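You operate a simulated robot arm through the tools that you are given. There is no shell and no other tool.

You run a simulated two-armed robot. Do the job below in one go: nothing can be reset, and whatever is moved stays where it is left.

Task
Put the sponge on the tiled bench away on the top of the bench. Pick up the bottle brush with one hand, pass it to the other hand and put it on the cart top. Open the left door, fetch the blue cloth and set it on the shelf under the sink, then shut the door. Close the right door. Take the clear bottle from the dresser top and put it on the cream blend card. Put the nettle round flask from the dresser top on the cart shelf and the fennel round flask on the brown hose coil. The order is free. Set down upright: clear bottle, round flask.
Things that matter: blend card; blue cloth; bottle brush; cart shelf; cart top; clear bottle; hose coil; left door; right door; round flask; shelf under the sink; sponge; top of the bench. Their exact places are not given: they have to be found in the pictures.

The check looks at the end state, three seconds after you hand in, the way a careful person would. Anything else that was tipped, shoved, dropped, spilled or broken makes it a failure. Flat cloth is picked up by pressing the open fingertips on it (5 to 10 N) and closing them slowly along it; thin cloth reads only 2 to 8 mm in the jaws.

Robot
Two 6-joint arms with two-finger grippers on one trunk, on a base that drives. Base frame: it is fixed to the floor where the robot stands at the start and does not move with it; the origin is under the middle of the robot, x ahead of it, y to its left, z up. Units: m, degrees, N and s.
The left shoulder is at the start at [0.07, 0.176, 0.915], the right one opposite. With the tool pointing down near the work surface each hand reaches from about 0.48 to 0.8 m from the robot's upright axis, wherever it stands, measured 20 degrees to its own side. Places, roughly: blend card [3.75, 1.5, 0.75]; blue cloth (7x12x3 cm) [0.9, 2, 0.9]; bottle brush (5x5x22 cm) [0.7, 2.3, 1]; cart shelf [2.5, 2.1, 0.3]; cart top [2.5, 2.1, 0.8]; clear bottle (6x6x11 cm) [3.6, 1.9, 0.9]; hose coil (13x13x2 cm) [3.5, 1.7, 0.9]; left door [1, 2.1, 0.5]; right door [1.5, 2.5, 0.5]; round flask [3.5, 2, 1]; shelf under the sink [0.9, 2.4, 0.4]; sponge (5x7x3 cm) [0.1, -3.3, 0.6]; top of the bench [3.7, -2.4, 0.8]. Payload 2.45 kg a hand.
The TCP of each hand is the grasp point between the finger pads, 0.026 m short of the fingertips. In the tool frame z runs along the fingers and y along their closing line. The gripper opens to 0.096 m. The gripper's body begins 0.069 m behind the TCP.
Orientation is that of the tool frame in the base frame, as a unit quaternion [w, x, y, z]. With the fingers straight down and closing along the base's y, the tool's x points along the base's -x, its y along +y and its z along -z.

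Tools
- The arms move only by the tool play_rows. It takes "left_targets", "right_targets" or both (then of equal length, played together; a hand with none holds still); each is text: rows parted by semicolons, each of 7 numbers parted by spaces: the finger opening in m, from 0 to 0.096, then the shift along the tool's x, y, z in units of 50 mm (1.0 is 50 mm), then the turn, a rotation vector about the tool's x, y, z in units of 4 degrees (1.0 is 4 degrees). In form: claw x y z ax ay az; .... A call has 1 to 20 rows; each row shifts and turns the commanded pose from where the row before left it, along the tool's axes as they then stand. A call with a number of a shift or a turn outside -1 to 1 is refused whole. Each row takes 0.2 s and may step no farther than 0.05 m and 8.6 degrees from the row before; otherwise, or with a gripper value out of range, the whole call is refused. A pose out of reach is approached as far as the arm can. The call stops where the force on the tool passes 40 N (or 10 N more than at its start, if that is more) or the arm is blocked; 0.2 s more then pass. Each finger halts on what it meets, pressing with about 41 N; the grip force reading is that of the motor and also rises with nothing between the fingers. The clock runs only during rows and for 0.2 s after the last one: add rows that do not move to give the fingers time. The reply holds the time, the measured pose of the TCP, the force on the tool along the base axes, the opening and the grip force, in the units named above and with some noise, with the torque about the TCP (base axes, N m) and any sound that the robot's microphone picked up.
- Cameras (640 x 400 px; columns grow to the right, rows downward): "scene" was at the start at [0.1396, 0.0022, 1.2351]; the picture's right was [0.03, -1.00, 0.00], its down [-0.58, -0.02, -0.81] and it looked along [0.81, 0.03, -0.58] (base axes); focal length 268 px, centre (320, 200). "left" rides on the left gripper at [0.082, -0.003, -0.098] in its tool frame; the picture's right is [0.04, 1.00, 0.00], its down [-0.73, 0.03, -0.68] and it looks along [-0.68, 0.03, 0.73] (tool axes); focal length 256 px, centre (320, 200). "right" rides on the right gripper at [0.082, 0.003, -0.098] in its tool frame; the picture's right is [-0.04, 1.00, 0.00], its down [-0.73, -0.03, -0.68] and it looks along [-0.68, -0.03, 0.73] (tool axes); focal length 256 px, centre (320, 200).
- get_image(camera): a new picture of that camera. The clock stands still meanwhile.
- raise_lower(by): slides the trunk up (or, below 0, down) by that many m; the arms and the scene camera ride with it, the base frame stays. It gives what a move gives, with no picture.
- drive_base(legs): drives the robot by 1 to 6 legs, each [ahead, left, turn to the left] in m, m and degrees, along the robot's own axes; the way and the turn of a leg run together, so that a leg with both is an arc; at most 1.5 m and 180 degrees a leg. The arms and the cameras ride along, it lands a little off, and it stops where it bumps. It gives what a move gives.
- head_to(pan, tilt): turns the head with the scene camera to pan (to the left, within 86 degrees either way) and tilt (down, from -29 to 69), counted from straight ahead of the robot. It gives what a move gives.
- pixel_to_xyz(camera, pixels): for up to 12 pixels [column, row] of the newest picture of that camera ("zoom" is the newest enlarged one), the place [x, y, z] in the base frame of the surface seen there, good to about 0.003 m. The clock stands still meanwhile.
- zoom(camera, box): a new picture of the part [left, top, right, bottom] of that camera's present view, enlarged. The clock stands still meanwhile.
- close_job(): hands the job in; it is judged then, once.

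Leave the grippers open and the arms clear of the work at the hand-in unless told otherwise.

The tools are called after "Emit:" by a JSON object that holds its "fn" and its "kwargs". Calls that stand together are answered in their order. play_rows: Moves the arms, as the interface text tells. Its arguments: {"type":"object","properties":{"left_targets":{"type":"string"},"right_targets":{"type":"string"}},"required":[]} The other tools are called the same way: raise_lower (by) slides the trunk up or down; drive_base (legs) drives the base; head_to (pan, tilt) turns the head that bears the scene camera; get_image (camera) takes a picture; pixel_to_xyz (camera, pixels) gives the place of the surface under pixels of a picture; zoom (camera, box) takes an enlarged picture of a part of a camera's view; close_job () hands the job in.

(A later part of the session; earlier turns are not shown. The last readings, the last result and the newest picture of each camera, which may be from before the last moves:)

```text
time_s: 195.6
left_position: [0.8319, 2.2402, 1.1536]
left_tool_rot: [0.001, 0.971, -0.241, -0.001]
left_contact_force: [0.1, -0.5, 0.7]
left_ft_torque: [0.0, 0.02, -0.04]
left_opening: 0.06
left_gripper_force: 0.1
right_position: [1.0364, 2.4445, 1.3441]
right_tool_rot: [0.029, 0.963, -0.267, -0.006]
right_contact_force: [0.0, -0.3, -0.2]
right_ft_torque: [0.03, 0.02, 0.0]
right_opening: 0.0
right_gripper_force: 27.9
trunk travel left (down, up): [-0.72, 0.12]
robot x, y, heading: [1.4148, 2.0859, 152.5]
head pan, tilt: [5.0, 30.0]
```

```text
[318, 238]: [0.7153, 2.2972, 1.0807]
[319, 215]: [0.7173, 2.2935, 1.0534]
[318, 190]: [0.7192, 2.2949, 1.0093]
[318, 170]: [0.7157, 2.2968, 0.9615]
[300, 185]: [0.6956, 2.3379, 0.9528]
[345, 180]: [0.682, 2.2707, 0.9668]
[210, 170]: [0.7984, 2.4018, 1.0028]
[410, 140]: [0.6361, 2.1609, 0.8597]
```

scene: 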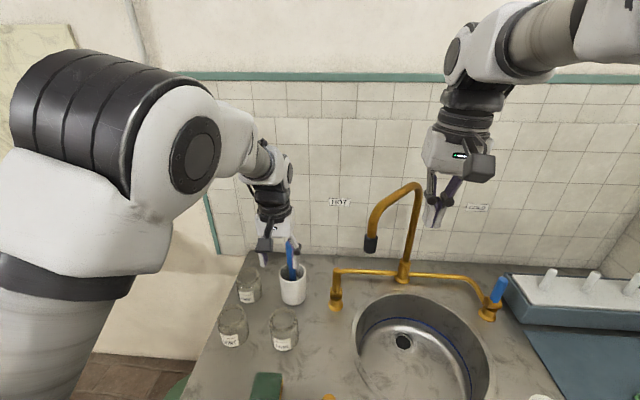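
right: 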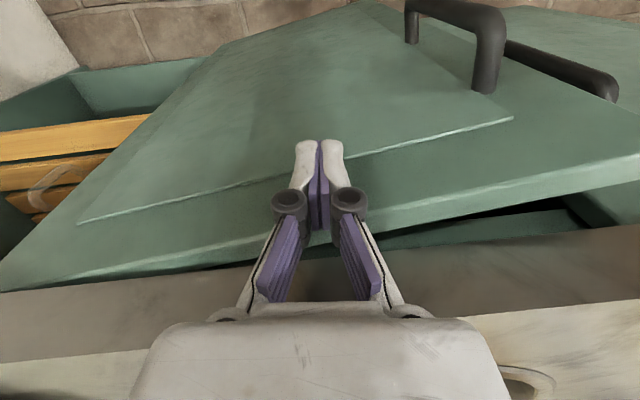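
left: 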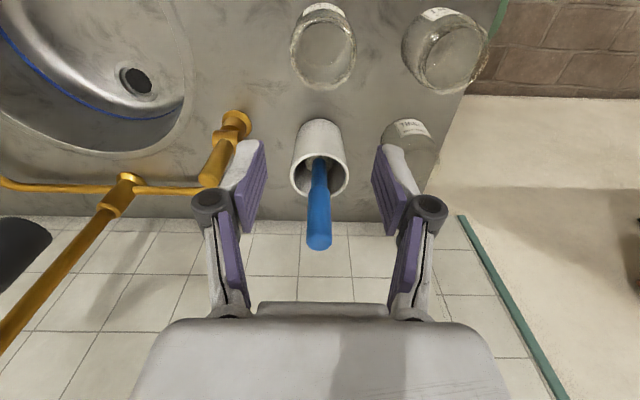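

The handle is 13.4 cm ahead. I'll move forward above it, then descend to grip the upper part of the handle.

Emit:
{"fn": "play_rows", "kwargs": {"left_targets": "0.06 -0.9 0.03 0 0 0 0; 0.06 -0.9 0.03 0 0 0 0; 0.06 -0.88 0.02 0 0 0 0; 0.06 0 0 0 0 0 0"}}

Emit:
{"fn": "get_image", "kwargs": {"camera": "left"}}

```text
time_s: 196.6
left_position: [0.7048, 2.3012, 1.1518]
left_tool_rot: [0.001, 0.97, -0.241, 0.001]
left_contact_force: [-0.5, -0.5, 0.5]
left_ft_torque: [0.04, 0.04, 0.02]
left_opening: 0.0601
left_gripper_force: 0.1
right_position: [1.0344, 2.4442, 1.3435]
right_tool_rot: [0.029, 0.963, -0.267, -0.005]
right_contact_force: [0.5, -0.8, 0.7]
right_ft_torque: [0.0, 0.03, -0.03]
right_opening: 0.0
right_gripper_force: 28.5
trunk travel left (down, up): [-0.72, 0.12]
robot x, y, heading: [1.4126, 2.0846, 152.0]
head pan, tilt: [5.0, 30.0]
```

```text
taken
```

left: 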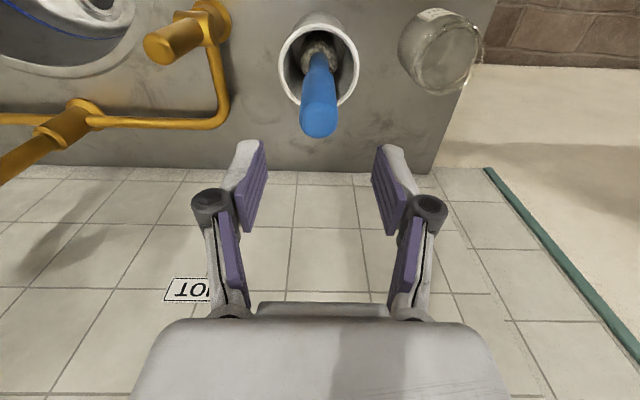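

I'm directly above the handle. Descending 10.5 cm and closing.

Emit:
{"fn": "play_rows", "kwargs": {"left_targets": "0.06 0.1 0 0.7 0 0 0; 0.06 0 0 0.7 0 0 0; 0.06 0 0 0.7 0 0 0; 0.06 0 0 0 0 0 0; 0.04 0 0 0 0 0 0; 0.02 0 0 0 0 0 0; 0.0 0 0 0 0 0 0; 0.0 0 0 0 0 0 0; 0 0 0 0 0 0 0"}}

Emit:
{"fn": "get_image", "kwargs": {"camera": "left"}}

```text
time_s: 198.6
left_position: [0.7111, 2.301, 1.0466]
left_tool_rot: [0.001, 0.971, -0.24, 0.0]
left_contact_force: [-0.4, -0.7, 1.4]
left_ft_torque: [-0.08, 0.0, -0.02]
left_opening: 0.0275
left_gripper_force: 41.3
right_position: [1.0316, 2.4443, 1.3427]
right_tool_rot: [0.029, 0.963, -0.268, -0.005]
right_contact_force: [0.9, -1.0, 1.4]
right_ft_torque: [0.0, 0.02, -0.04]
right_opening: 0.0
right_gripper_force: 28.4
trunk travel left (down, up): [-0.72, 0.12]
robot x, y, heading: [1.4131, 2.0882, 152.0]
head pan, tilt: [5.0, 30.0]
```

```text
taken
```

left: 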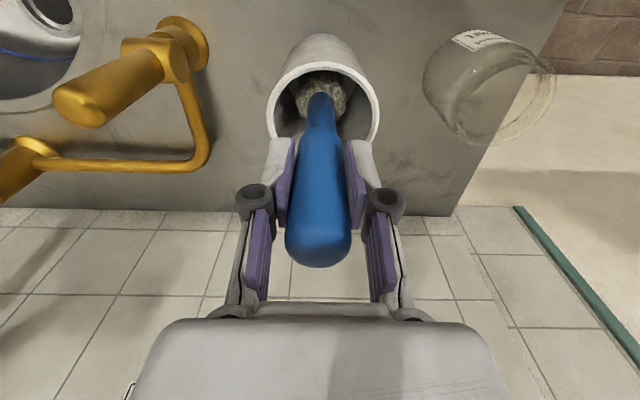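

Gripped at 27 mm. I'll lift straight up with the trunk.

Emit:
{"fn": "raise_lower", "kwargs": {"by": 0.115}}

Emit:
{"fn": "get_image", "kwargs": {"camera": "left"}}

Emit:
{"fn": "get_image", "kwargs": {"camera": "scene"}}

```text
time_s: 200.1
left_position: [0.7107, 2.3021, 1.1604]
left_tool_rot: [0.002, 0.971, -0.241, 0.0]
left_contact_force: [0.1, -0.6, -0.4]
left_ft_torque: [-0.01, -0.02, 0.01]
left_opening: 0.0279
left_gripper_force: 40.8
right_position: [1.0331, 2.4445, 1.4567]
right_tool_rot: [0.028, 0.963, -0.267, -0.005]
right_contact_force: [0.2, -0.4, 0.4]
right_ft_torque: [-0.02, -0.02, 0.0]
right_opening: 0.0002
right_gripper_force: 28.5
trunk travel left (down, up): [-0.835, 0.005]
robot x, y, heading: [1.4137, 2.0874, 151.9]
head pan, tilt: [5.0, 30.0]
```

```text
taken
```

left: 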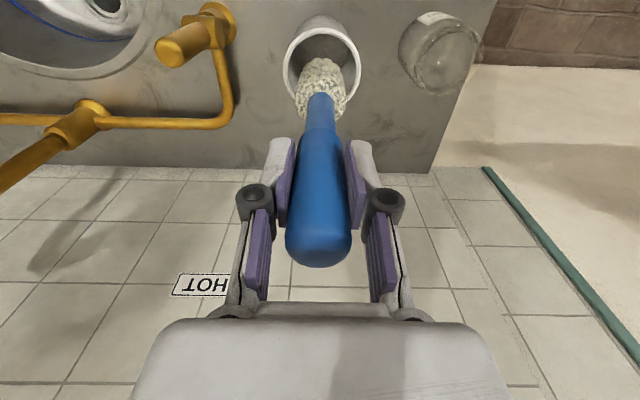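

```text
taken
```

scene: 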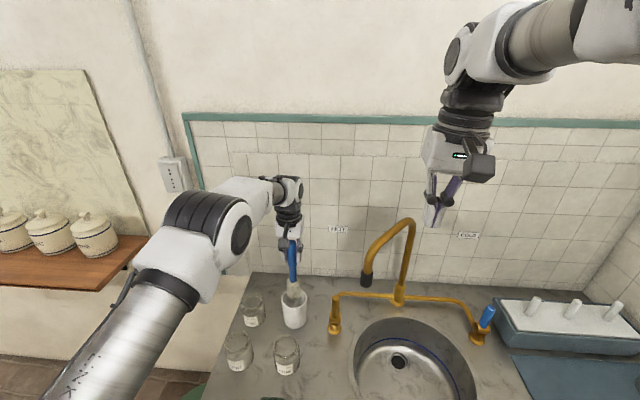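

I'll check whether the bristles have cleared the mug rim.

Emit:
{"fn": "zoom", "kwargs": {"camera": "scene", "box": [250, 210, 350, 340]}}

Emit:
{"fn": "pixel_to_xyz", "kwargs": {"camera": "scene", "pixels": [[292, 285], [292, 292], [293, 298], [293, 303], [294, 310], [283, 292], [304, 295]]}}

```text
3.08 times, centred on (300, 275) of scene
```

zoom: 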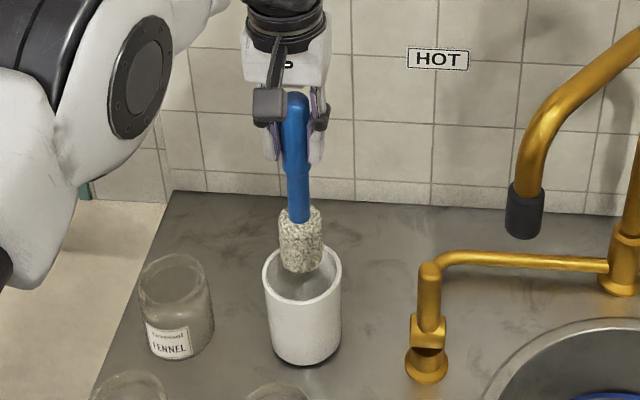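

```text
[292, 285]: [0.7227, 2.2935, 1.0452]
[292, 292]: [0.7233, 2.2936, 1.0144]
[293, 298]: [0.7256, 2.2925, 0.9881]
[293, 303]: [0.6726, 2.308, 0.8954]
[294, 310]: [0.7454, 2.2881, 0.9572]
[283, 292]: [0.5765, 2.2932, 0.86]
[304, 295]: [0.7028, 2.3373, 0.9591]
```

The bristle end is at z≈0.985, 3 cm above the mug rim. I'll lift 3 cm more with the arm, then drive straight back away from the counter.

Emit:
{"fn": "play_rows", "kwargs": {"left_targets": "0 0 0 -0.3 0 0 0; 0 0 0 -0.4 0 0 0; 0 0 0 0 0 0 0"}}

Emit:
{"fn": "drive_base", "kwargs": {"legs": [[-0.35, 0, 0]]}}

Emit:
{"fn": "get_image", "kwargs": {"camera": "scene"}}

```text
time_s: 200.9
left_position: [0.7091, 2.2999, 1.196]
left_tool_rot: [0.0, 0.97, -0.242, 0.0]
left_contact_force: [0.0, -1.4, 0.8]
left_ft_torque: [0.01, -0.03, 0.0]
left_opening: 0.0278
left_gripper_force: 41.1
right_position: [1.0325, 2.4451, 1.4569]
right_tool_rot: [0.029, 0.963, -0.267, -0.004]
right_contact_force: [0.4, -0.1, -0.5]
right_ft_torque: [0.02, 0.02, -0.02]
right_opening: 0.0
right_gripper_force: 28.4
trunk travel left (down, up): [-0.835, 0.005]
robot x, y, heading: [1.4098, 2.0892, 152.2]
head pan, tilt: [5.0, 30.0]
```

```text
time_s: 203.1
left_position: [1.0126, 2.1386, 1.1956]
left_tool_rot: [0.002, 0.97, -0.241, 0.002]
left_contact_force: [-0.1, -0.2, -0.7]
left_ft_torque: [0.0, 0.0, 0.0]
left_opening: 0.0274
left_gripper_force: 41.3
right_position: [1.3342, 2.2863, 1.4559]
right_tool_rot: [0.03, 0.963, -0.266, -0.003]
right_contact_force: [-0.4, 1.1, -0.4]
right_ft_torque: [-0.02, -0.04, -0.02]
right_opening: 0.0
right_gripper_force: 28.6
trunk travel left (down, up): [-0.835, 0.005]
robot x, y, heading: [1.7184, 1.9302, 152.0]
head pan, tilt: [5.0, 30.0]
```

```text
taken
```

scene: 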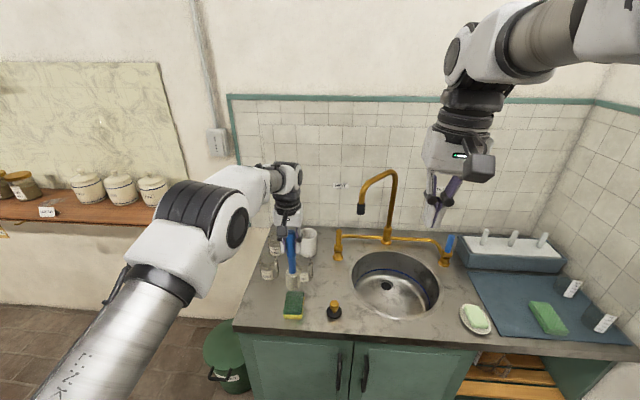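

The brush is out and the mug stayed put. Now the hand-over: I'll roll the left hand so the brush points horizontally to the right, and the right hand, pointing down, can grip its other end. First I'll draw the left hand back a bit.

Emit:
{"fn": "play_rows", "kwargs": {"left_targets": "0 0.7 0 0 0 0 0; 0 0.7 0 0 0 0 0; 0 0.7 0 0 0 0 0; 0 0 0 0 1 0 0; 0 0 0 0 1 0 0; 0 0 0 0 1 0 0; 0 0 0 0 1 0 0; 0 0 0 0 1 0 0; 0 0 0 0 1 0 0; 0 0 0 0 1 0 0; 0 0 0 0 1 0 0; 0 0 0 0 1 0 0; 0 0 0 0 1 0 0; 0 0 0 0 0 0 0"}}

Emit:
{"fn": "get_image", "kwargs": {"camera": "scene"}}

```text
time_s: 206.1
left_position: [1.1068, 2.0893, 1.1968]
left_tool_rot: [-0.332, 0.912, -0.226, 0.083]
left_contact_force: [-0.2, 0.6, -0.7]
left_ft_torque: [-0.02, 0.01, 0.02]
left_opening: 0.0277
left_gripper_force: 41.5
right_position: [1.3367, 2.2846, 1.4584]
right_tool_rot: [0.028, 0.964, -0.266, -0.005]
right_contact_force: [-0.3, -0.7, -0.1]
right_ft_torque: [0.01, -0.01, 0.01]
right_opening: 0.0001
right_gripper_force: 28.7
trunk travel left (down, up): [-0.835, 0.005]
robot x, y, heading: [1.7194, 1.9269, 152.0]
head pan, tilt: [5.0, 30.0]
```

```text
taken
```

scene: 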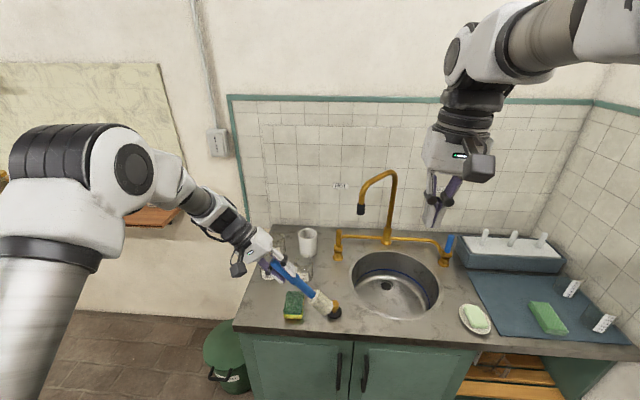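

The roll works. I'll continue to about 84°, and at the same time open the right hand.

Emit:
{"fn": "play_rows", "kwargs": {"left_targets": "0 0 0 0 1 0 0; 0 0 0 0 1 0 0; 0 0 0 0 1 0 0; 0 0 0 0 1 0 0; 0 0 0 0 1 0 0; 0 0 0 0 1 0 0; 0 0 0 0 1 0 0; 0 0 0 0 1 0 0; 0 0 0 0 1 0 0; 0 0 0 0 1 0 0; 0 0 0 0 1 0 0; 0 0 0 0 0 0 0", "right_targets": "0.04 0 0 0 0 0 -1; 0.08 0 0 0 0 0 -1; 0.096 0 0 0 0 0 -1; 0.096 0 0 0 0 0 -1; 0.096 0 0 0 0 0 -1; 0.096 0 0 0 0 0 -1; 0.096 0 0 0 0 0 -1; 0.096 0 0 0 0 0 -1; 0.096 0 0 0 0 0 -1; 0.096 0 0 0 0 0 -1; 0.096 0 0 0 0 0 -1; 0.096 0 0 0 0 0 -1"}}

Emit:
{"fn": "get_image", "kwargs": {"camera": "scene"}}

```text
time_s: 208.7
left_position: [1.1077, 2.0891, 1.1971]
left_tool_rot: [-0.65, 0.721, -0.18, 0.161]
left_contact_force: [0.2, 0.3, -0.6]
left_ft_torque: [-0.08, 0.03, 0.01]
left_opening: 0.0275
left_gripper_force: 41.0
right_position: [1.337, 2.2843, 1.458]
right_tool_rot: [0.025, 0.988, 0.149, -0.017]
right_contact_force: [-0.1, 0.0, 0.3]
right_ft_torque: [-0.04, -0.05, -0.01]
right_opening: 0.0959
right_gripper_force: 0.2
trunk travel left (down, up): [-0.835, 0.005]
robot x, y, heading: [1.717, 1.927, 152.0]
head pan, tilt: [5.0, 30.0]
```

```text
taken
```

scene: 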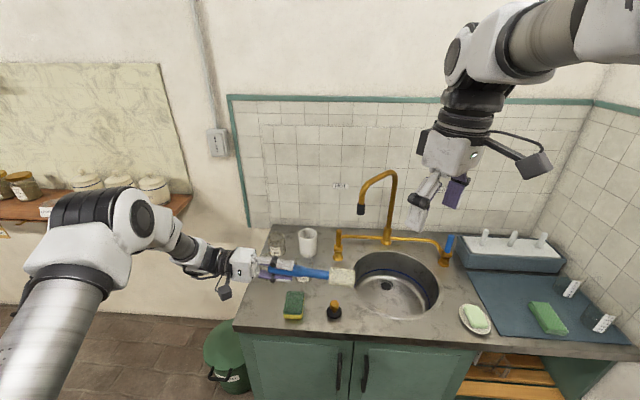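

The brush is now horizontal, pointing right. I'll finish the right hand's yaw and measure the brush.

Emit:
{"fn": "play_rows", "kwargs": {"right_targets": "0.096 0 0 0 0 0 -1; 0.096 0 0 0 0 0 -1; 0.096 0 0 0 0 0 -1; 0.096 0 0 0 0 0 -1; 0.096 0 0 0 0 0 -1; 0.096 0 0 0 0 0 -1; 0.096 0 0 0 0 0 -1; 0.096 0 0 0 0 0 -1; 0.096 0 0 0 0 0 -1; 0.096 0 0 0 0 0 -1; 0.096 0 0 0 0 0 0"}}

Emit:
{"fn": "zoom", "kwargs": {"camera": "scene", "box": [200, 200, 400, 320]}}

Emit:
{"fn": "pixel_to_xyz", "kwargs": {"camera": "scene", "pixels": [[275, 268], [290, 269], [305, 271], [320, 273], [327, 274], [335, 276], [345, 277], [353, 278]]}}

```text
time_s: 211.1
left_position: [1.1071, 2.0897, 1.1974]
left_tool_rot: [-0.648, 0.722, -0.179, 0.162]
left_contact_force: [0.6, 0.1, 0.0]
left_ft_torque: [-0.06, 0.06, 0.0]
left_opening: 0.0279
left_gripper_force: 41.1
right_position: [1.3381, 2.2826, 1.4571]
right_tool_rot: [0.018, 0.878, 0.478, -0.023]
right_contact_force: [-0.1, -0.4, -0.6]
right_ft_torque: [-0.02, 0.0, 0.03]
right_opening: 0.096
right_gripper_force: 0.1
trunk travel left (down, up): [-0.835, 0.005]
robot x, y, heading: [1.7185, 1.9273, 152.3]
head pan, tilt: [5.0, 30.0]
```

```text
3.20 times, centred on (300, 260) of scene
```

zoom: 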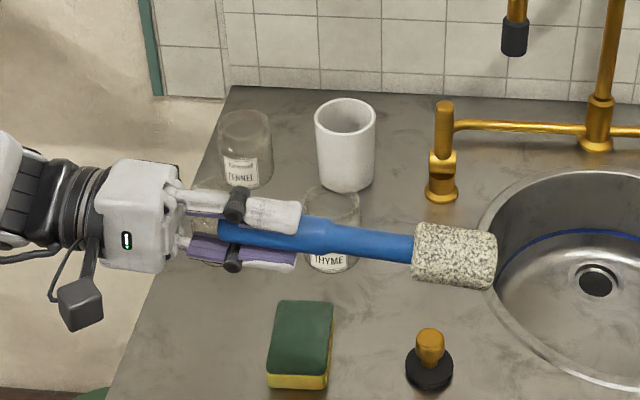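

```text
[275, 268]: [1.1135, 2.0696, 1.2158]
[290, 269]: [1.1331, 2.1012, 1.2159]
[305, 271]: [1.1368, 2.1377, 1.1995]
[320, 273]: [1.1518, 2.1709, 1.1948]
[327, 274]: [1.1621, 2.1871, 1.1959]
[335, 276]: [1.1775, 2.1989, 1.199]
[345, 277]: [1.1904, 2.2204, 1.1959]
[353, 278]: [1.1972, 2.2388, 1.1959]
```

The handle's free section runs from the left fingertips to the bristles at (1.167, 2.192). I'll bring the right hand above the handle near the bristles, staying about 14 cm higher for now.

Emit:
{"fn": "play_rows", "kwargs": {"right_targets": "0.08 -0.77 -0.39 0.2 0 0 0; 0.08 -0.77 -0.39 0.2 0 0 0; 0.08 -0.77 -0.39 0.4 0 0 0; 0.08 -0.77 -0.39 0.4 0 0 0; 0.08 -0.77 -0.39 0.4 0 0 0; 0.08 0 0 0.6 0 0 0; 0.08 0 0 0 0 0 0"}}

Emit:
{"fn": "get_image", "kwargs": {"camera": "scene"}}

Emit:
{"fn": "get_image", "kwargs": {"camera": "right"}}

```text
time_s: 212.7
left_position: [1.1084, 2.0904, 1.1969]
left_tool_rot: [-0.648, 0.722, -0.179, 0.161]
left_contact_force: [0.0, -0.7, -1.3]
left_ft_torque: [-0.08, 0.05, -0.02]
left_opening: 0.0275
left_gripper_force: 41.6
right_position: [1.1361, 2.2274, 1.3801]
right_tool_rot: [0.025, 0.884, 0.465, -0.032]
right_contact_force: [-0.1, 0.6, -0.9]
right_ft_torque: [-0.04, 0.02, -0.03]
right_opening: 0.0801
right_gripper_force: 0.1
right hand out of reach, approached as far as the arm can: row 4, 5, 6
trunk travel left (down, up): [-0.835, 0.005]
robot x, y, heading: [1.7196, 1.9228, 151.9]
head pan, tilt: [5.0, 30.0]
```

```text
taken
```

scene: 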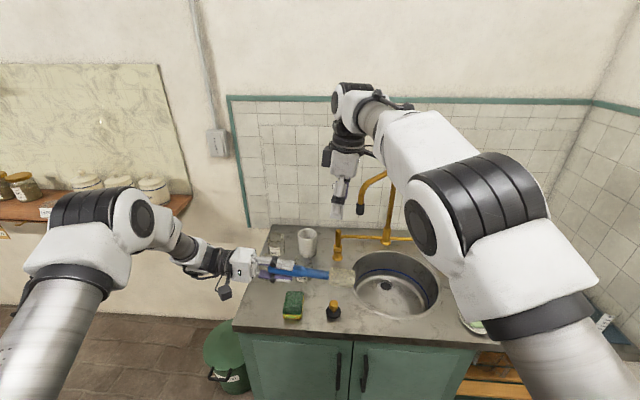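

```text
taken
```

right: 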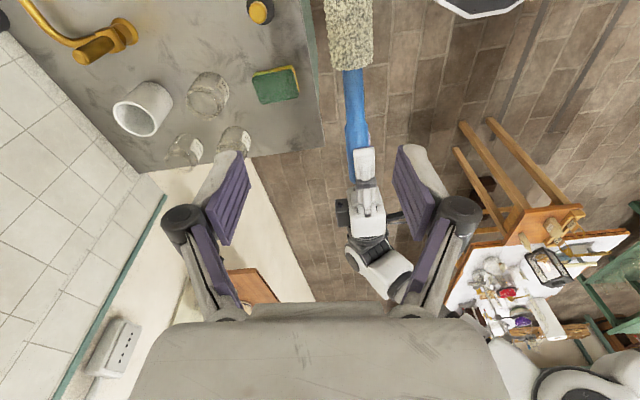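

The right hand stopped a little off target. I'll correct it down and sideways to be above the handle.

Emit:
{"fn": "play_rows", "kwargs": {"right_targets": "0.08 0 0.3 0.5 0 0 0; 0.08 -0.2 0.3 0.5 0 0 0; 0.08 -0.3 0.25 0.2 0 0 0; 0.08 -0.22 0 0.1 0 0 0; 0.08 0 0 0 0 0 0"}}

Emit:
{"fn": "get_image", "kwargs": {"camera": "right"}}

Emit:
{"fn": "zoom", "kwargs": {"camera": "scene", "box": [200, 130, 440, 320]}}

```text
time_s: 213.9
left_position: [1.1079, 2.0899, 1.1973]
left_tool_rot: [-0.648, 0.722, -0.18, 0.162]
left_contact_force: [0.2, -0.5, -0.2]
left_ft_torque: [-0.05, 0.04, 0.02]
left_opening: 0.0276
left_gripper_force: 40.8
right_position: [1.1316, 2.2369, 1.3376]
right_tool_rot: [0.022, 0.884, 0.465, -0.033]
right_contact_force: [-0.1, 0.7, -0.3]
right_ft_torque: [0.02, -0.01, 0.0]
right_opening: 0.0799
right_gripper_force: 0.2
right hand out of reach, approached as far as the arm can: row 1, 2, 3, 4
trunk travel left (down, up): [-0.835, 0.005]
robot x, y, heading: [1.7194, 1.9239, 152.1]
head pan, tilt: [5.0, 30.0]
```

```text
taken
```

right: 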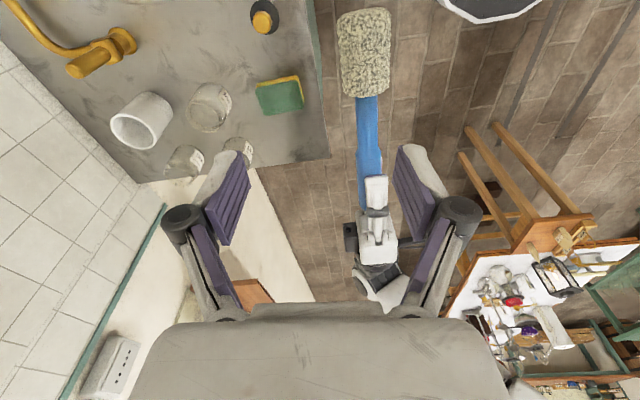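

```text
2.11 times, centred on (320, 225) of scene
```

zoom: 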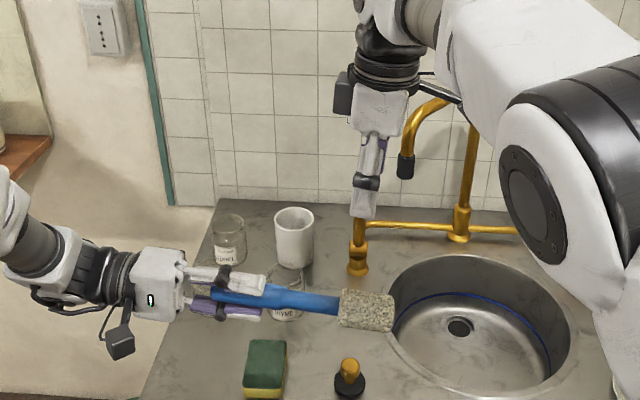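

The right hand can't reach across my centre line well. I'll move it back to its own side and shift the left hand with the brush 12 cm to the right instead.

Emit:
{"fn": "play_rows", "kwargs": {"right_targets": "0.08 0.6 0 -0.2 0 0 0; 0.08 0.8 0 0 0 0 0; 0.08 0.8 0 0 0 0 0; 0.08 0.8 0 0 0 0 0; 0.08 0 0 0 0 0 0"}}

Emit:
{"fn": "play_rows", "kwargs": {"left_targets": "0 0 0 0.8 0 0 0; 0 0 0 0.8 0 0 0; 0 0 0 0.8 0 0 0; 0 0 0 0 0 0 0"}}

Emit:
{"fn": "get_image", "kwargs": {"camera": "scene"}}

```text
time_s: 215.1
left_position: [1.1079, 2.0876, 1.1965]
left_tool_rot: [-0.65, 0.721, -0.179, 0.162]
left_contact_force: [0.2, -0.2, -0.6]
left_ft_torque: [-0.1, 0.01, -0.01]
left_opening: 0.0277
left_gripper_force: 40.8
right_position: [1.2172, 2.3468, 1.3313]
right_tool_rot: [0.018, 0.878, 0.478, -0.024]
right_contact_force: [-0.7, -1.1, -0.4]
right_ft_torque: [0.01, 0.02, 0.03]
right_opening: 0.0797
right_gripper_force: 0.1
trunk travel left (down, up): [-0.835, 0.005]
robot x, y, heading: [1.7156, 1.9274, 152.0]
head pan, tilt: [5.0, 30.0]
```

```text
time_s: 216.1
left_position: [1.1626, 2.1939, 1.185]
left_tool_rot: [-0.649, 0.721, -0.179, 0.162]
left_contact_force: [0.3, -0.8, -0.7]
left_ft_torque: [-0.06, 0.0, -0.02]
left_opening: 0.0281
left_gripper_force: 40.8
right_position: [1.2163, 2.3469, 1.3313]
right_tool_rot: [0.018, 0.878, 0.478, -0.024]
right_contact_force: [-0.9, -0.5, -1.0]
right_ft_torque: [-0.02, 0.03, 0.03]
right_opening: 0.0799
right_gripper_force: 0.0
trunk travel left (down, up): [-0.835, 0.005]
robot x, y, heading: [1.7167, 1.9246, 152.0]
head pan, tilt: [5.0, 30.0]
```

```text
taken
```

scene: 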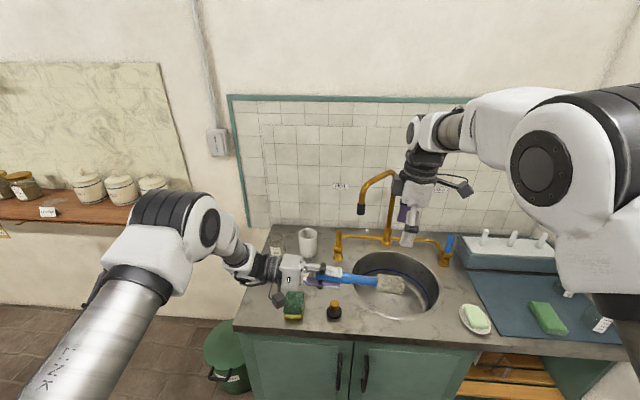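

Now the grip point on the handle is at about (1.207, 2.277, 1.175). I'll bring the right hand over it and partly down.

Emit:
{"fn": "play_rows", "kwargs": {"right_targets": "0.08 -0.42 0.2 0.3 0 0 0; 0.08 -0.42 0.2 0.3 0 0 0; 0.08 -0.42 0.2 0.3 0 0 0; 0.08 0 0 0 0 0 0"}}

Emit:
{"fn": "get_image", "kwargs": {"camera": "right"}}

Emit:
{"fn": "zoom", "kwargs": {"camera": "scene", "box": [240, 150, 480, 330]}}

```text
time_s: 217.1
left_position: [1.1631, 2.1933, 1.1851]
left_tool_rot: [-0.648, 0.722, -0.178, 0.162]
left_contact_force: [0.3, -0.4, -1.7]
left_ft_torque: [-0.02, 0.04, -0.01]
left_opening: 0.0278
left_gripper_force: 40.8
right_position: [1.2061, 2.2823, 1.2908]
right_tool_rot: [0.023, 0.881, 0.472, -0.029]
right_contact_force: [-0.1, 0.2, -0.1]
right_ft_torque: [-0.02, -0.04, -0.05]
right_opening: 0.0801
right_gripper_force: 0.0
trunk travel left (down, up): [-0.835, 0.005]
robot x, y, heading: [1.7197, 1.9283, 152.3]
head pan, tilt: [5.0, 30.0]
```

```text
taken
```

right: 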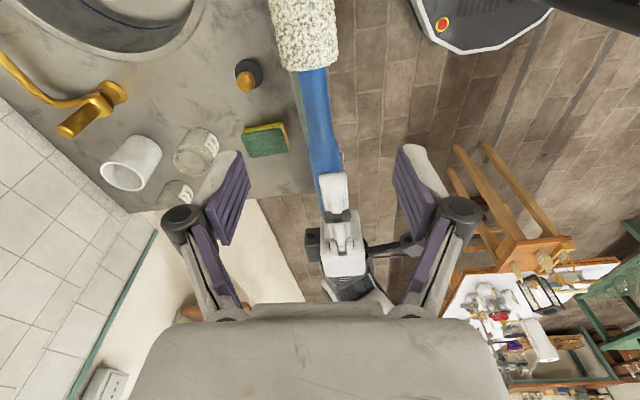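

```text
2.22 times, centred on (360, 240) of scene
```

zoom: 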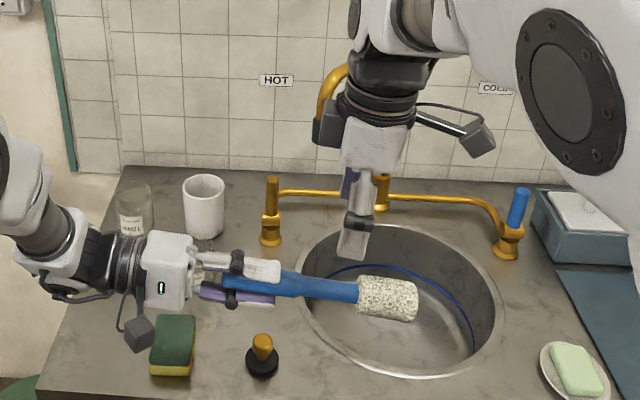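

The right fingers straddle the handle, well aligned. I'll descend 10.5 cm and close the right gripper on it.

Emit:
{"fn": "play_rows", "kwargs": {"right_targets": "0.08 0 0 0.7 0 0 0; 0.08 0 0 0.7 0 0 0; 0.08 0 0 0.7 0 0 0; 0.08 0 0 0 0 0 0"}}

Emit:
{"fn": "get_image", "kwargs": {"camera": "right"}}

```text
time_s: 218.1
left_position: [1.1615, 2.1929, 1.1852]
left_tool_rot: [-0.648, 0.722, -0.18, 0.161]
left_contact_force: [-0.3, 0.2, -0.6]
left_ft_torque: [-0.06, 0.09, -0.01]
left_opening: 0.0276
left_gripper_force: 40.5
right_position: [1.202, 2.2754, 1.1856]
right_tool_rot: [0.021, 0.881, 0.473, -0.028]
right_contact_force: [-0.4, -0.8, 0.7]
right_ft_torque: [-0.01, -0.02, 0.01]
right_opening: 0.0802
right_gripper_force: 0.1
trunk travel left (down, up): [-0.835, 0.005]
robot x, y, heading: [1.7196, 1.9268, 151.9]
head pan, tilt: [5.0, 30.0]
```

```text
taken
```

right: 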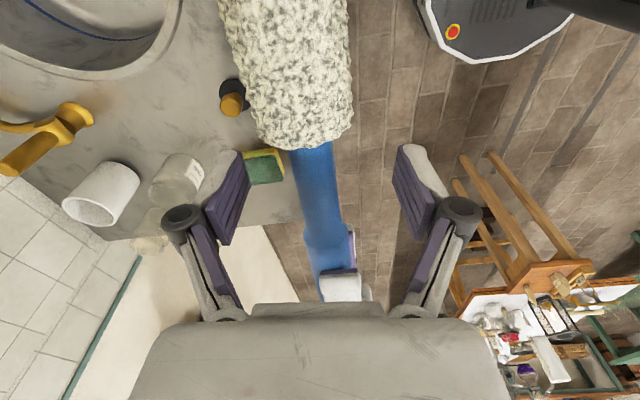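

The handle lies between the right fingers. Closing.

Emit:
{"fn": "play_rows", "kwargs": {"right_targets": "0.06 0 0 0.1 0 0 0; 0.04 0 0 0 0 0 0; 0.02 0 0 0 0 0 0; 0.0 0 0 0 0 0 0; 0 0 0 0 0 0 0; 0 0 0 0 0 0 0"}}

```text
time_s: 219.5
left_position: [1.1623, 2.1941, 1.1842]
left_tool_rot: [-0.648, 0.722, -0.18, 0.161]
left_contact_force: [3.9, -3.1, -12.9]
left_ft_torque: [-0.52, 0.02, -1.31]
left_opening: 0.0277
left_gripper_force: 40.8
right_position: [1.2015, 2.2727, 1.1788]
right_tool_rot: [0.021, 0.88, 0.474, -0.027]
right_contact_force: [-4.1, 3.3, 12.7]
right_ft_torque: [-0.54, 0.46, 0.87]
right_opening: 0.0213
right_gripper_force: 41.0
trunk travel left (down, up): [-0.835, 0.005]
robot x, y, heading: [1.7154, 1.9237, 152.0]
head pan, tilt: [5.0, 30.0]
```

Both hands hold the brush (right 21 mm). Now the left hand lets go and withdraws to the left along its fingers.

Emit:
{"fn": "play_rows", "kwargs": {"left_targets": "0.04 0 0 0 0 0 0; 0.06 0 0 0 0 0 0; 0.08 0 0 0 0 0 0; 0.08 0 0 0 0 0 0; 0.08 0 0 -0.6 0 0 0; 0.08 0 0 -0.8 0 0 0; 0.08 0 0 -0.8 0 0 0; 0.08 0 0 -0.8 0 0 0; 0.08 0 0 0 0 0 0"}}

Emit:
{"fn": "get_image", "kwargs": {"camera": "scene"}}

```text
time_s: 221.5
left_position: [1.0937, 2.063, 1.199]
left_tool_rot: [-0.648, 0.722, -0.179, 0.163]
left_contact_force: [-0.1, 0.2, -0.5]
left_ft_torque: [0.01, 0.02, 0.02]
left_opening: 0.0798
left_gripper_force: 0.1
right_position: [1.2004, 2.2744, 1.1805]
right_tool_rot: [0.02, 0.881, 0.472, -0.028]
right_contact_force: [0.7, 0.1, -0.2]
right_ft_torque: [-0.02, -0.03, -0.01]
right_opening: 0.0195
right_gripper_force: 41.5
trunk travel left (down, up): [-0.835, 0.005]
robot x, y, heading: [1.7147, 1.9303, 152.1]
head pan, tilt: [5.0, 30.0]
```

```text
taken
```

scene: 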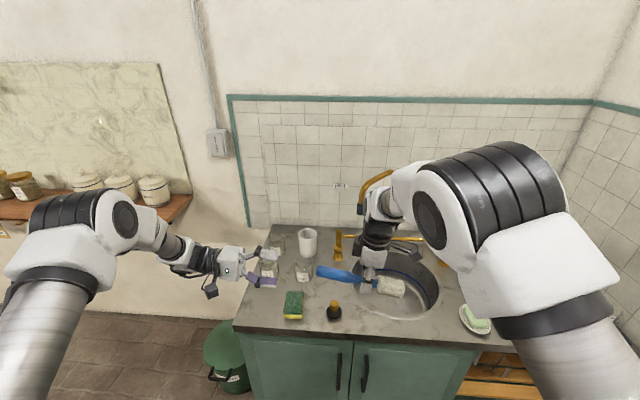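

The hand-over is done: the right hand holds the brush. I'll roll the left hand back to pointing down and raise the right hand slightly.

Emit:
{"fn": "play_rows", "kwargs": {"left_targets": "0.08 0 0 0 -1 0 0; 0.08 0 0 0 -1 0 0; 0.08 0 0 0 -1 0 0; 0.08 0 0 0 -1 0 0; 0.08 0 0 0 -1 0 0; 0.08 0 0 0 -1 0 0; 0.08 0 0 0 -1 0 0; 0.08 0 0 0 -1 0 0; 0.08 0 0 0 -1 0 0; 0.08 0 0 0 -1 0 0; 0.08 0 0 0 -1 0 0; 0.08 0 0 0 -1 0 0; 0.08 0 0 0 -1 0 0; 0.08 0 0 0 -1 0 0; 0.08 0 0 0 -1 0 0; 0.08 0 0 0 -1 0 0; 0.08 0 0 0 -1 0 0; 0.08 0 0 0 -1 0 0; 0.08 0 0 0 -1 0 0; 0.08 0 0 0 -1 0 0"}}

Emit:
{"fn": "get_image", "kwargs": {"camera": "right"}}

```text
time_s: 225.7
left_position: [1.0938, 2.0623, 1.2002]
left_tool_rot: [-0.032, 0.97, -0.24, 0.009]
left_contact_force: [0.1, 0.3, 0.4]
left_ft_torque: [0.01, 0.02, -0.02]
left_opening: 0.0799
left_gripper_force: 0.0
right_position: [1.2005, 2.274, 1.1802]
right_tool_rot: [0.021, 0.881, 0.472, -0.028]
right_contact_force: [1.9, 0.7, -0.4]
right_ft_torque: [0.0, 0.0, 0.01]
right_opening: 0.0199
right_gripper_force: 40.6
trunk travel left (down, up): [-0.835, 0.005]
robot x, y, heading: [1.7188, 1.9262, 152.2]
head pan, tilt: [5.0, 30.0]
```

```text
taken
```

right: 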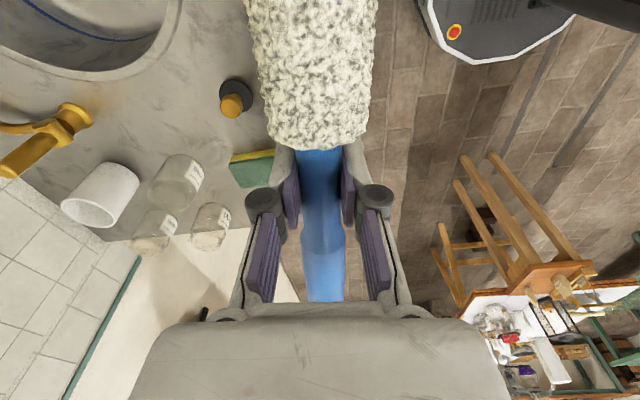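

I'll pull the left hand in, then turn right in place towards the cart in two stages, looking on the way.

Emit:
{"fn": "play_rows", "kwargs": {"left_targets": "0.08 0.8 0 0 0 0 0; 0.08 0.8 0 0 0 0 0; 0.08 0 0 0 0 0 0"}}

Emit:
{"fn": "drive_base", "kwargs": {"legs": [[0, 0, -90]]}}

Emit:
{"fn": "head_to", "kwargs": {"pan": -20, "tilt": 40}}

Emit:
{"fn": "get_image", "kwargs": {"camera": "scene"}}

```text
time_s: 226.5
left_position: [1.1632, 2.0267, 1.1996]
left_tool_rot: [-0.032, 0.97, -0.241, 0.008]
left_contact_force: [0.0, -0.2, -0.2]
left_ft_torque: [0.01, -0.04, 0.01]
left_opening: 0.08
left_gripper_force: 0.1
right_position: [1.1989, 2.2749, 1.1805]
right_tool_rot: [0.021, 0.881, 0.473, -0.026]
right_contact_force: [-0.2, 0.4, -1.1]
right_ft_torque: [-0.04, -0.02, -0.02]
right_opening: 0.02
right_gripper_force: 40.6
trunk travel left (down, up): [-0.835, 0.005]
robot x, y, heading: [1.7188, 1.9259, 152.3]
head pan, tilt: [5.0, 30.0]
```

```text
time_s: 230.7
left_position: [1.8096, 2.4826, 1.2001]
left_tool_rot: [0.017, -0.522, 0.852, -0.03]
left_contact_force: [0.5, -0.3, -0.1]
left_ft_torque: [0.04, 0.01, -0.04]
left_opening: 0.0803
left_gripper_force: 0.0
right_position: [2.0587, 2.4483, 1.1803]
right_tool_rot: [-0.004, 0.959, -0.283, -0.033]
right_contact_force: [-0.1, 0.1, 0.6]
right_ft_torque: [0.02, 0.02, 0.02]
right_opening: 0.02
right_gripper_force: 41.0
trunk travel left (down, up): [-0.835, 0.005]
robot x, y, heading: [1.7148, 1.9267, 62.8]
head pan, tilt: [5.0, 30.0]
```

```text
time_s: 231.6
left_position: [1.8086, 2.482, 1.1994]
left_tool_rot: [0.016, -0.521, 0.853, -0.029]
left_contact_force: [-0.1, 0.3, -0.9]
left_ft_torque: [0.0, 0.01, 0.0]
left_opening: 0.0799
left_gripper_force: 0.0
right_position: [2.0589, 2.4472, 1.1801]
right_tool_rot: [-0.004, 0.958, -0.283, -0.035]
right_contact_force: [0.1, 0.7, -1.1]
right_ft_torque: [0.01, -0.02, 0.02]
right_opening: 0.0199
right_gripper_force: 41.1
trunk travel left (down, up): [-0.835, 0.005]
robot x, y, heading: [1.716, 1.9276, 63.1]
head pan, tilt: [-20.0, 40.0]
```

```text
taken
```

scene: 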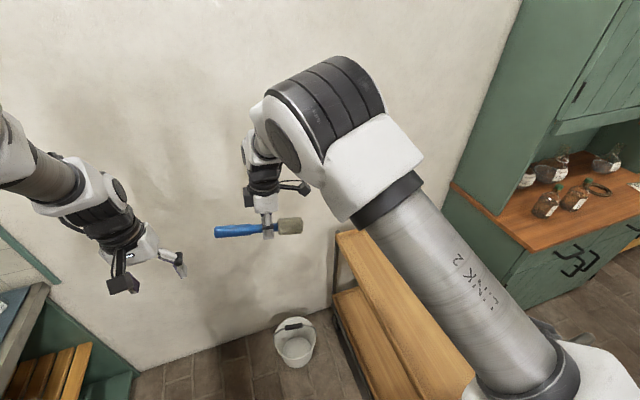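

Everything is clear. I'll turn another 60° right and look at the cart top.

Emit:
{"fn": "drive_base", "kwargs": {"legs": [[0, 0, -60]]}}

Emit:
{"fn": "head_to", "kwargs": {"pan": 20, "tilt": 40}}

Emit:
{"fn": "get_image", "kwargs": {"camera": "scene"}}

```text
time_s: 234.7
left_position: [2.2445, 2.1243, 1.201]
left_tool_rot: [0.0, -0.024, 0.999, -0.035]
left_contact_force: [-0.2, -0.6, -0.1]
left_ft_torque: [0.01, -0.01, 0.01]
left_opening: 0.08
left_gripper_force: 0.0
right_position: [2.3394, 1.8911, 1.1811]
right_tool_rot: [0.021, -0.688, 0.725, 0.027]
right_contact_force: [0.4, 0.3, -0.3]
right_ft_torque: [-0.02, -0.04, 0.02]
right_opening: 0.0198
right_gripper_force: 40.9
trunk travel left (down, up): [-0.835, 0.005]
robot x, y, heading: [1.7192, 1.9259, 2.8]
head pan, tilt: [-20.0, 40.0]
```

```text
time_s: 235.7
left_position: [2.2444, 2.1237, 1.199]
left_tool_rot: [0.0, -0.024, 0.999, -0.034]
left_contact_force: [-0.3, -0.5, -1.1]
left_ft_torque: [-0.01, 0.01, 0.0]
left_opening: 0.08
left_gripper_force: 0.1
right_position: [2.3388, 1.8922, 1.1811]
right_tool_rot: [0.021, -0.688, 0.725, 0.028]
right_contact_force: [1.0, 0.1, -0.3]
right_ft_torque: [-0.02, 0.03, 0.0]
right_opening: 0.0192
right_gripper_force: 41.2
trunk travel left (down, up): [-0.835, 0.005]
robot x, y, heading: [1.7192, 1.9237, 2.8]
head pan, tilt: [20.0, 40.0]
```

```text
taken
```

scene: 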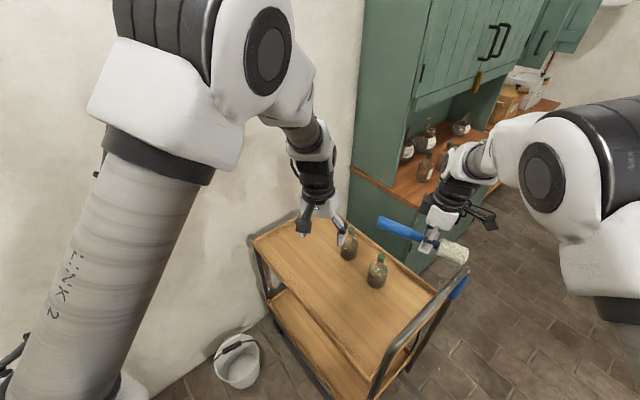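

The cart top is clearly visible, with two bottles near its far edge. I'll measure its corners, the bottles and the free area.

Emit:
{"fn": "pixel_to_xyz", "kwargs": {"camera": "scene", "pixels": [[258, 242], [300, 290], [340, 330], [360, 365], [400, 300], [430, 300], [320, 250], [350, 256], [378, 285], [300, 250], [340, 290], [370, 320]]}}

Emit:
{"fn": "zoom", "kwargs": {"camera": "scene", "box": [230, 200, 490, 400]}}

```text
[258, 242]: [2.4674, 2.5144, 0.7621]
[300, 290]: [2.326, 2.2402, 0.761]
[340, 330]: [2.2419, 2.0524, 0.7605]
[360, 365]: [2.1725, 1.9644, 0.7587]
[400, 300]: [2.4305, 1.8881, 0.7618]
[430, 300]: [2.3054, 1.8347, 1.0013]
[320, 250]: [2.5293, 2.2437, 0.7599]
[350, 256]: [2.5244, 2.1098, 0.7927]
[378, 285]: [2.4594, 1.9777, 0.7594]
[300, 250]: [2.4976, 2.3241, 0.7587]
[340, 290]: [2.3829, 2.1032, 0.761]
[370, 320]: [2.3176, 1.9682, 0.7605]
```

```text
2.00 times, centred on (360, 300) of scene
```

zoom: 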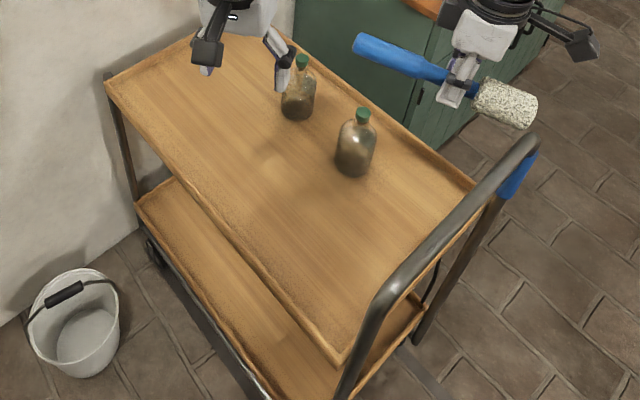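

The near half of the cart top is free (surface z≈0.76). I'll drive left and slightly ahead so the brush hangs over that free strip, then look.

Emit:
{"fn": "drive_base", "kwargs": {"legs": [[0.035, 0.22, 0]]}}

Emit:
{"fn": "get_image", "kwargs": {"camera": "scene"}}

Emit:
{"fn": "get_image", "kwargs": {"camera": "right"}}

```text
time_s: 237.4
left_position: [2.2666, 2.3477, 1.2016]
left_tool_rot: [0.0, -0.026, 0.999, -0.033]
left_contact_force: [-0.3, -0.6, 0.2]
left_ft_torque: [0.04, -0.01, 0.02]
left_opening: 0.0801
left_gripper_force: 0.1
right_position: [2.363, 2.1147, 1.1802]
right_tool_rot: [0.022, -0.689, 0.724, 0.028]
right_contact_force: [-0.5, 0.0, -1.1]
right_ft_torque: [0.03, 0.01, 0.01]
right_opening: 0.0199
right_gripper_force: 41.2
trunk travel left (down, up): [-0.835, 0.005]
robot x, y, heading: [1.7393, 2.1519, 3.3]
head pan, tilt: [20.0, 40.0]
```

```text
taken
```

scene: 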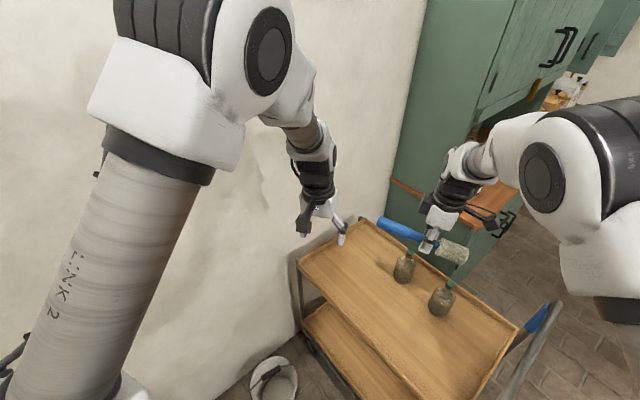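

```text
taken
```

right: 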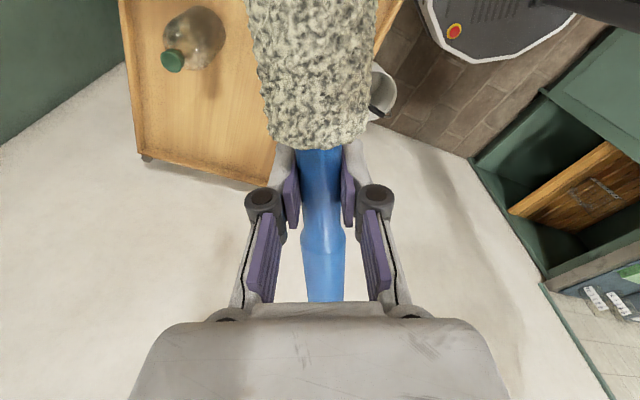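

The brush is over the free strip of the cart top. I'll lower the trunk 36 cm.

Emit:
{"fn": "raise_lower", "kwargs": {"by": -0.36}}

Emit:
{"fn": "get_image", "kwargs": {"camera": "scene"}}

Emit:
{"fn": "get_image", "kwargs": {"camera": "right"}}

```text
time_s: 240.9
left_position: [2.2668, 2.3499, 0.8399]
left_tool_rot: [-0.001, -0.026, 0.999, -0.034]
left_contact_force: [0.0, 0.1, 0.0]
left_ft_torque: [0.02, 0.01, 0.0]
left_opening: 0.0799
left_gripper_force: 0.1
right_position: [2.3637, 2.1173, 0.82]
right_tool_rot: [0.022, -0.688, 0.725, 0.028]
right_contact_force: [0.7, -1.2, -1.2]
right_ft_torque: [0.02, 0.01, 0.0]
right_opening: 0.0197
right_gripper_force: 41.1
trunk travel left (down, up): [-0.475, 0.365]
robot x, y, heading: [1.7409, 2.1534, 3.1]
head pan, tilt: [20.0, 40.0]
```

```text
taken
```

scene: 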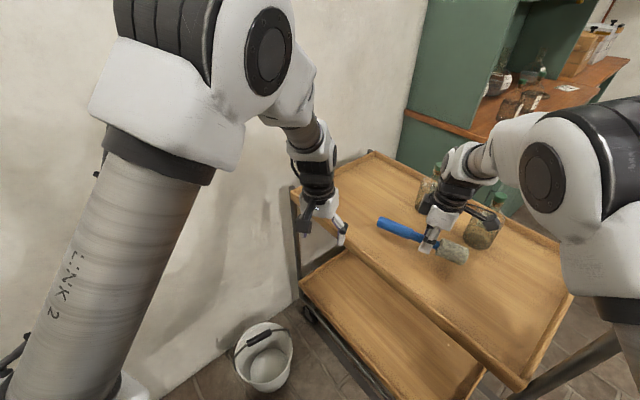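

```text
taken
```

right: 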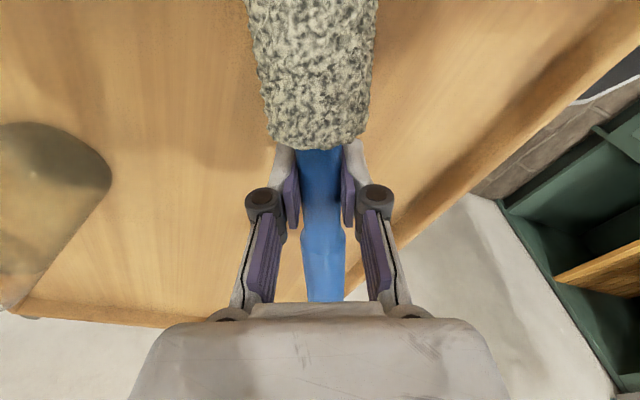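

Lowering the right hand gently until the brush touches the cart top.

Emit:
{"fn": "play_rows", "kwargs": {"right_targets": "0 0 0 0.3 0 0 0; 0 0 0 0.1 0 0 0; 0 0 0 0.08 0 0 0; 0 0 0 0.08 0 0 0; 0 0 0 0 0 0 0"}}

```text
time_s: 242.2
left_position: [2.267, 2.3509, 0.8413]
left_tool_rot: [0.001, -0.026, 0.999, -0.034]
left_contact_force: [0.1, 0.3, 0.5]
left_ft_torque: [0.02, 0.03, 0.0]
left_opening: 0.08
left_gripper_force: 0.0
right_position: [2.3626, 2.1209, 0.7938]
right_tool_rot: [0.021, -0.689, 0.724, 0.027]
right_contact_force: [2.6, 2.1, 13.2]
right_ft_torque: [-0.99, -0.02, 0.15]
right_opening: 0.02
right_gripper_force: 41.3
trunk travel left (down, up): [-0.475, 0.365]
robot x, y, heading: [1.7437, 2.1528, 3.1]
head pan, tilt: [20.0, 40.0]
```

Contact (13 N). Opening the right hand to release the brush, then lifting.

Emit:
{"fn": "play_rows", "kwargs": {"right_targets": "0.03 0 0 0 0 0 0; 0.04 0 0 0 0 0 0; 0.06 0 0 0 0 0 0; 0.08 0 0 0 0 0 0; 0.08 0 0 0 0 0 0; 0.08 0 0 -0.5 0 0 0; 0.08 0 0 -0.8 0 0 0; 0.08 0 0 -0.8 0 0 0; 0.08 0 0 -0.8 0 0 0; 0.08 0 0 0 0 0 0"}}

Emit:
{"fn": "get_image", "kwargs": {"camera": "scene"}}

```text
time_s: 244.3
left_position: [2.2694, 2.3496, 0.8397]
left_tool_rot: [-0.001, -0.026, 0.999, -0.034]
left_contact_force: [0.1, 1.2, -0.5]
left_ft_torque: [-0.01, 0.05, 0.05]
left_opening: 0.0799
left_gripper_force: 0.1
right_position: [2.3642, 2.1092, 0.939]
right_tool_rot: [0.021, -0.689, 0.724, 0.028]
right_contact_force: [-0.3, 0.4, -0.2]
right_ft_torque: [0.0, 0.01, 0.0]
right_opening: 0.0799
right_gripper_force: 0.1
trunk travel left (down, up): [-0.475, 0.365]
robot x, y, heading: [1.7387, 2.1498, 3.2]
head pan, tilt: [20.0, 40.0]
```

```text
taken
```

scene: 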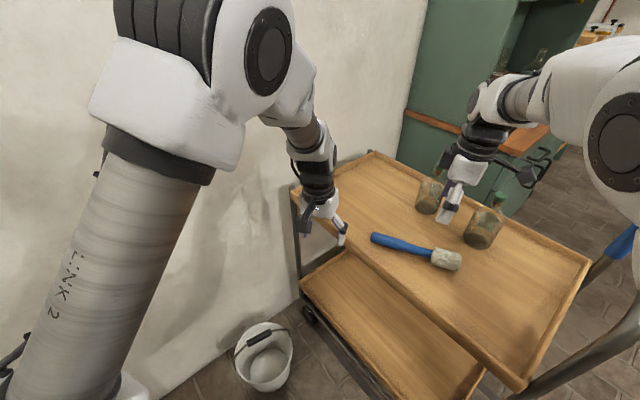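

The brush lies on the cart top and the bottles are undisturbed. I'll raise the trunk, move back from the cart, and turn the right hand back to its normal yaw.

Emit:
{"fn": "raise_lower", "kwargs": {"by": 0.3}}

Emit:
{"fn": "play_rows", "kwargs": {"right_targets": "0.08 0.5 0.5 0 0 0 1; 0.08 0.5 0.5 0 0 0 1; 0.08 0 0 0 0 0 1; 0.08 0 0 0 0 0 1; 0.08 0 0 0 0 0 1; 0.08 0 0 0 0 0 1; 0.08 0 0 0 0 0 1; 0.08 0 0 0 0 0 1; 0.08 0 0 0 0 0 1; 0.08 0 0 0 0 0 1; 0.08 0 0 0 0 0 1; 0.08 0 0 0 0 0 1; 0.08 0 0 0 0 0 1; 0.08 0 0 0 0 0 1; 0.08 0 0 0 0 0 1; 0.08 0 0 0 0 0 1; 0.08 0 0 0 0 0 1; 0.08 0 0 0 0 0 1; 0.08 0 0 0 0 0 1; 0.08 0 0 0 0 0 1"}}

Emit:
{"fn": "drive_base", "kwargs": {"legs": [[-0.15, -0.3, 0], [-0.1, -0.3, 0]]}}

Emit:
{"fn": "head_to", "kwargs": {"pan": 40, "tilt": 35}}

Emit:
{"fn": "get_image", "kwargs": {"camera": "scene"}}

```text
time_s: 247.3
left_position: [2.2682, 2.3504, 1.1391]
left_tool_rot: [0.0, -0.025, 0.999, -0.034]
left_contact_force: [0.1, 0.6, -0.3]
left_ft_torque: [-0.01, 0.03, 0.0]
left_opening: 0.0799
left_gripper_force: 0.1
right_position: [2.3644, 2.1093, 1.2385]
right_tool_rot: [0.022, -0.689, 0.724, 0.029]
right_contact_force: [-0.9, 0.7, 0.7]
right_ft_torque: [-0.01, -0.04, -0.03]
right_opening: 0.08
right_gripper_force: 0.0
trunk travel left (down, up): [-0.775, 0.065]
robot x, y, heading: [1.7426, 2.154, 3.1]
head pan, tilt: [20.0, 40.0]
```

```text
time_s: 251.6
left_position: [2.2682, 2.3491, 1.1401]
left_tool_rot: [0.001, -0.025, 0.999, -0.033]
left_contact_force: [1.0, -0.7, 0.1]
left_ft_torque: [0.03, 0.02, 0.0]
left_opening: 0.08
left_gripper_force: 0.2
right_position: [2.3106, 2.062, 1.2362]
right_tool_rot: [-0.003, -0.062, 0.997, 0.034]
right_contact_force: [-0.4, 0.4, 0.2]
right_ft_torque: [-0.02, -0.01, 0.03]
right_opening: 0.0799
right_gripper_force: 0.1
trunk travel left (down, up): [-0.775, 0.065]
robot x, y, heading: [1.7401, 2.1509, 2.9]
head pan, tilt: [20.0, 40.0]
```

```text
time_s: 255.5
left_position: [2.0543, 1.7466, 1.1405]
left_tool_rot: [0.0, -0.033, 0.999, -0.034]
left_contact_force: [0.1, -0.4, 0.2]
left_ft_torque: [0.0, 0.01, -0.02]
left_opening: 0.0799
left_gripper_force: 0.0
right_position: [2.1004, 1.4599, 1.2348]
right_tool_rot: [-0.002, -0.071, 0.997, 0.034]
right_contact_force: [0.6, 0.3, 0.2]
right_ft_torque: [-0.03, 0.02, 0.02]
right_opening: 0.0801
right_gripper_force: 0.0
trunk travel left (down, up): [-0.775, 0.065]
robot x, y, heading: [1.5309, 1.5372, 4.0]
head pan, tilt: [20.0, 40.0]
```

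```text
time_s: 256.3
left_position: [2.0532, 1.7435, 1.1414]
left_tool_rot: [0.0, -0.034, 0.999, -0.035]
left_contact_force: [-0.7, -0.6, 0.6]
left_ft_torque: [0.0, 0.0, -0.01]
left_opening: 0.0798
left_gripper_force: 0.1
right_position: [2.1, 1.4574, 1.2354]
right_tool_rot: [-0.001, -0.07, 0.997, 0.034]
right_contact_force: [-0.2, -0.1, 0.3]
right_ft_torque: [0.02, 0.0, 0.03]
right_opening: 0.0799
right_gripper_force: 0.1
trunk travel left (down, up): [-0.775, 0.065]
robot x, y, heading: [1.53, 1.5363, 3.9]
head pan, tilt: [40.0, 35.0]
```

```text
taken
```

scene: 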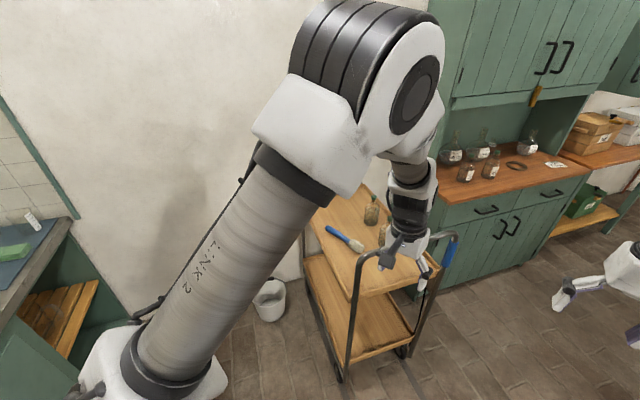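

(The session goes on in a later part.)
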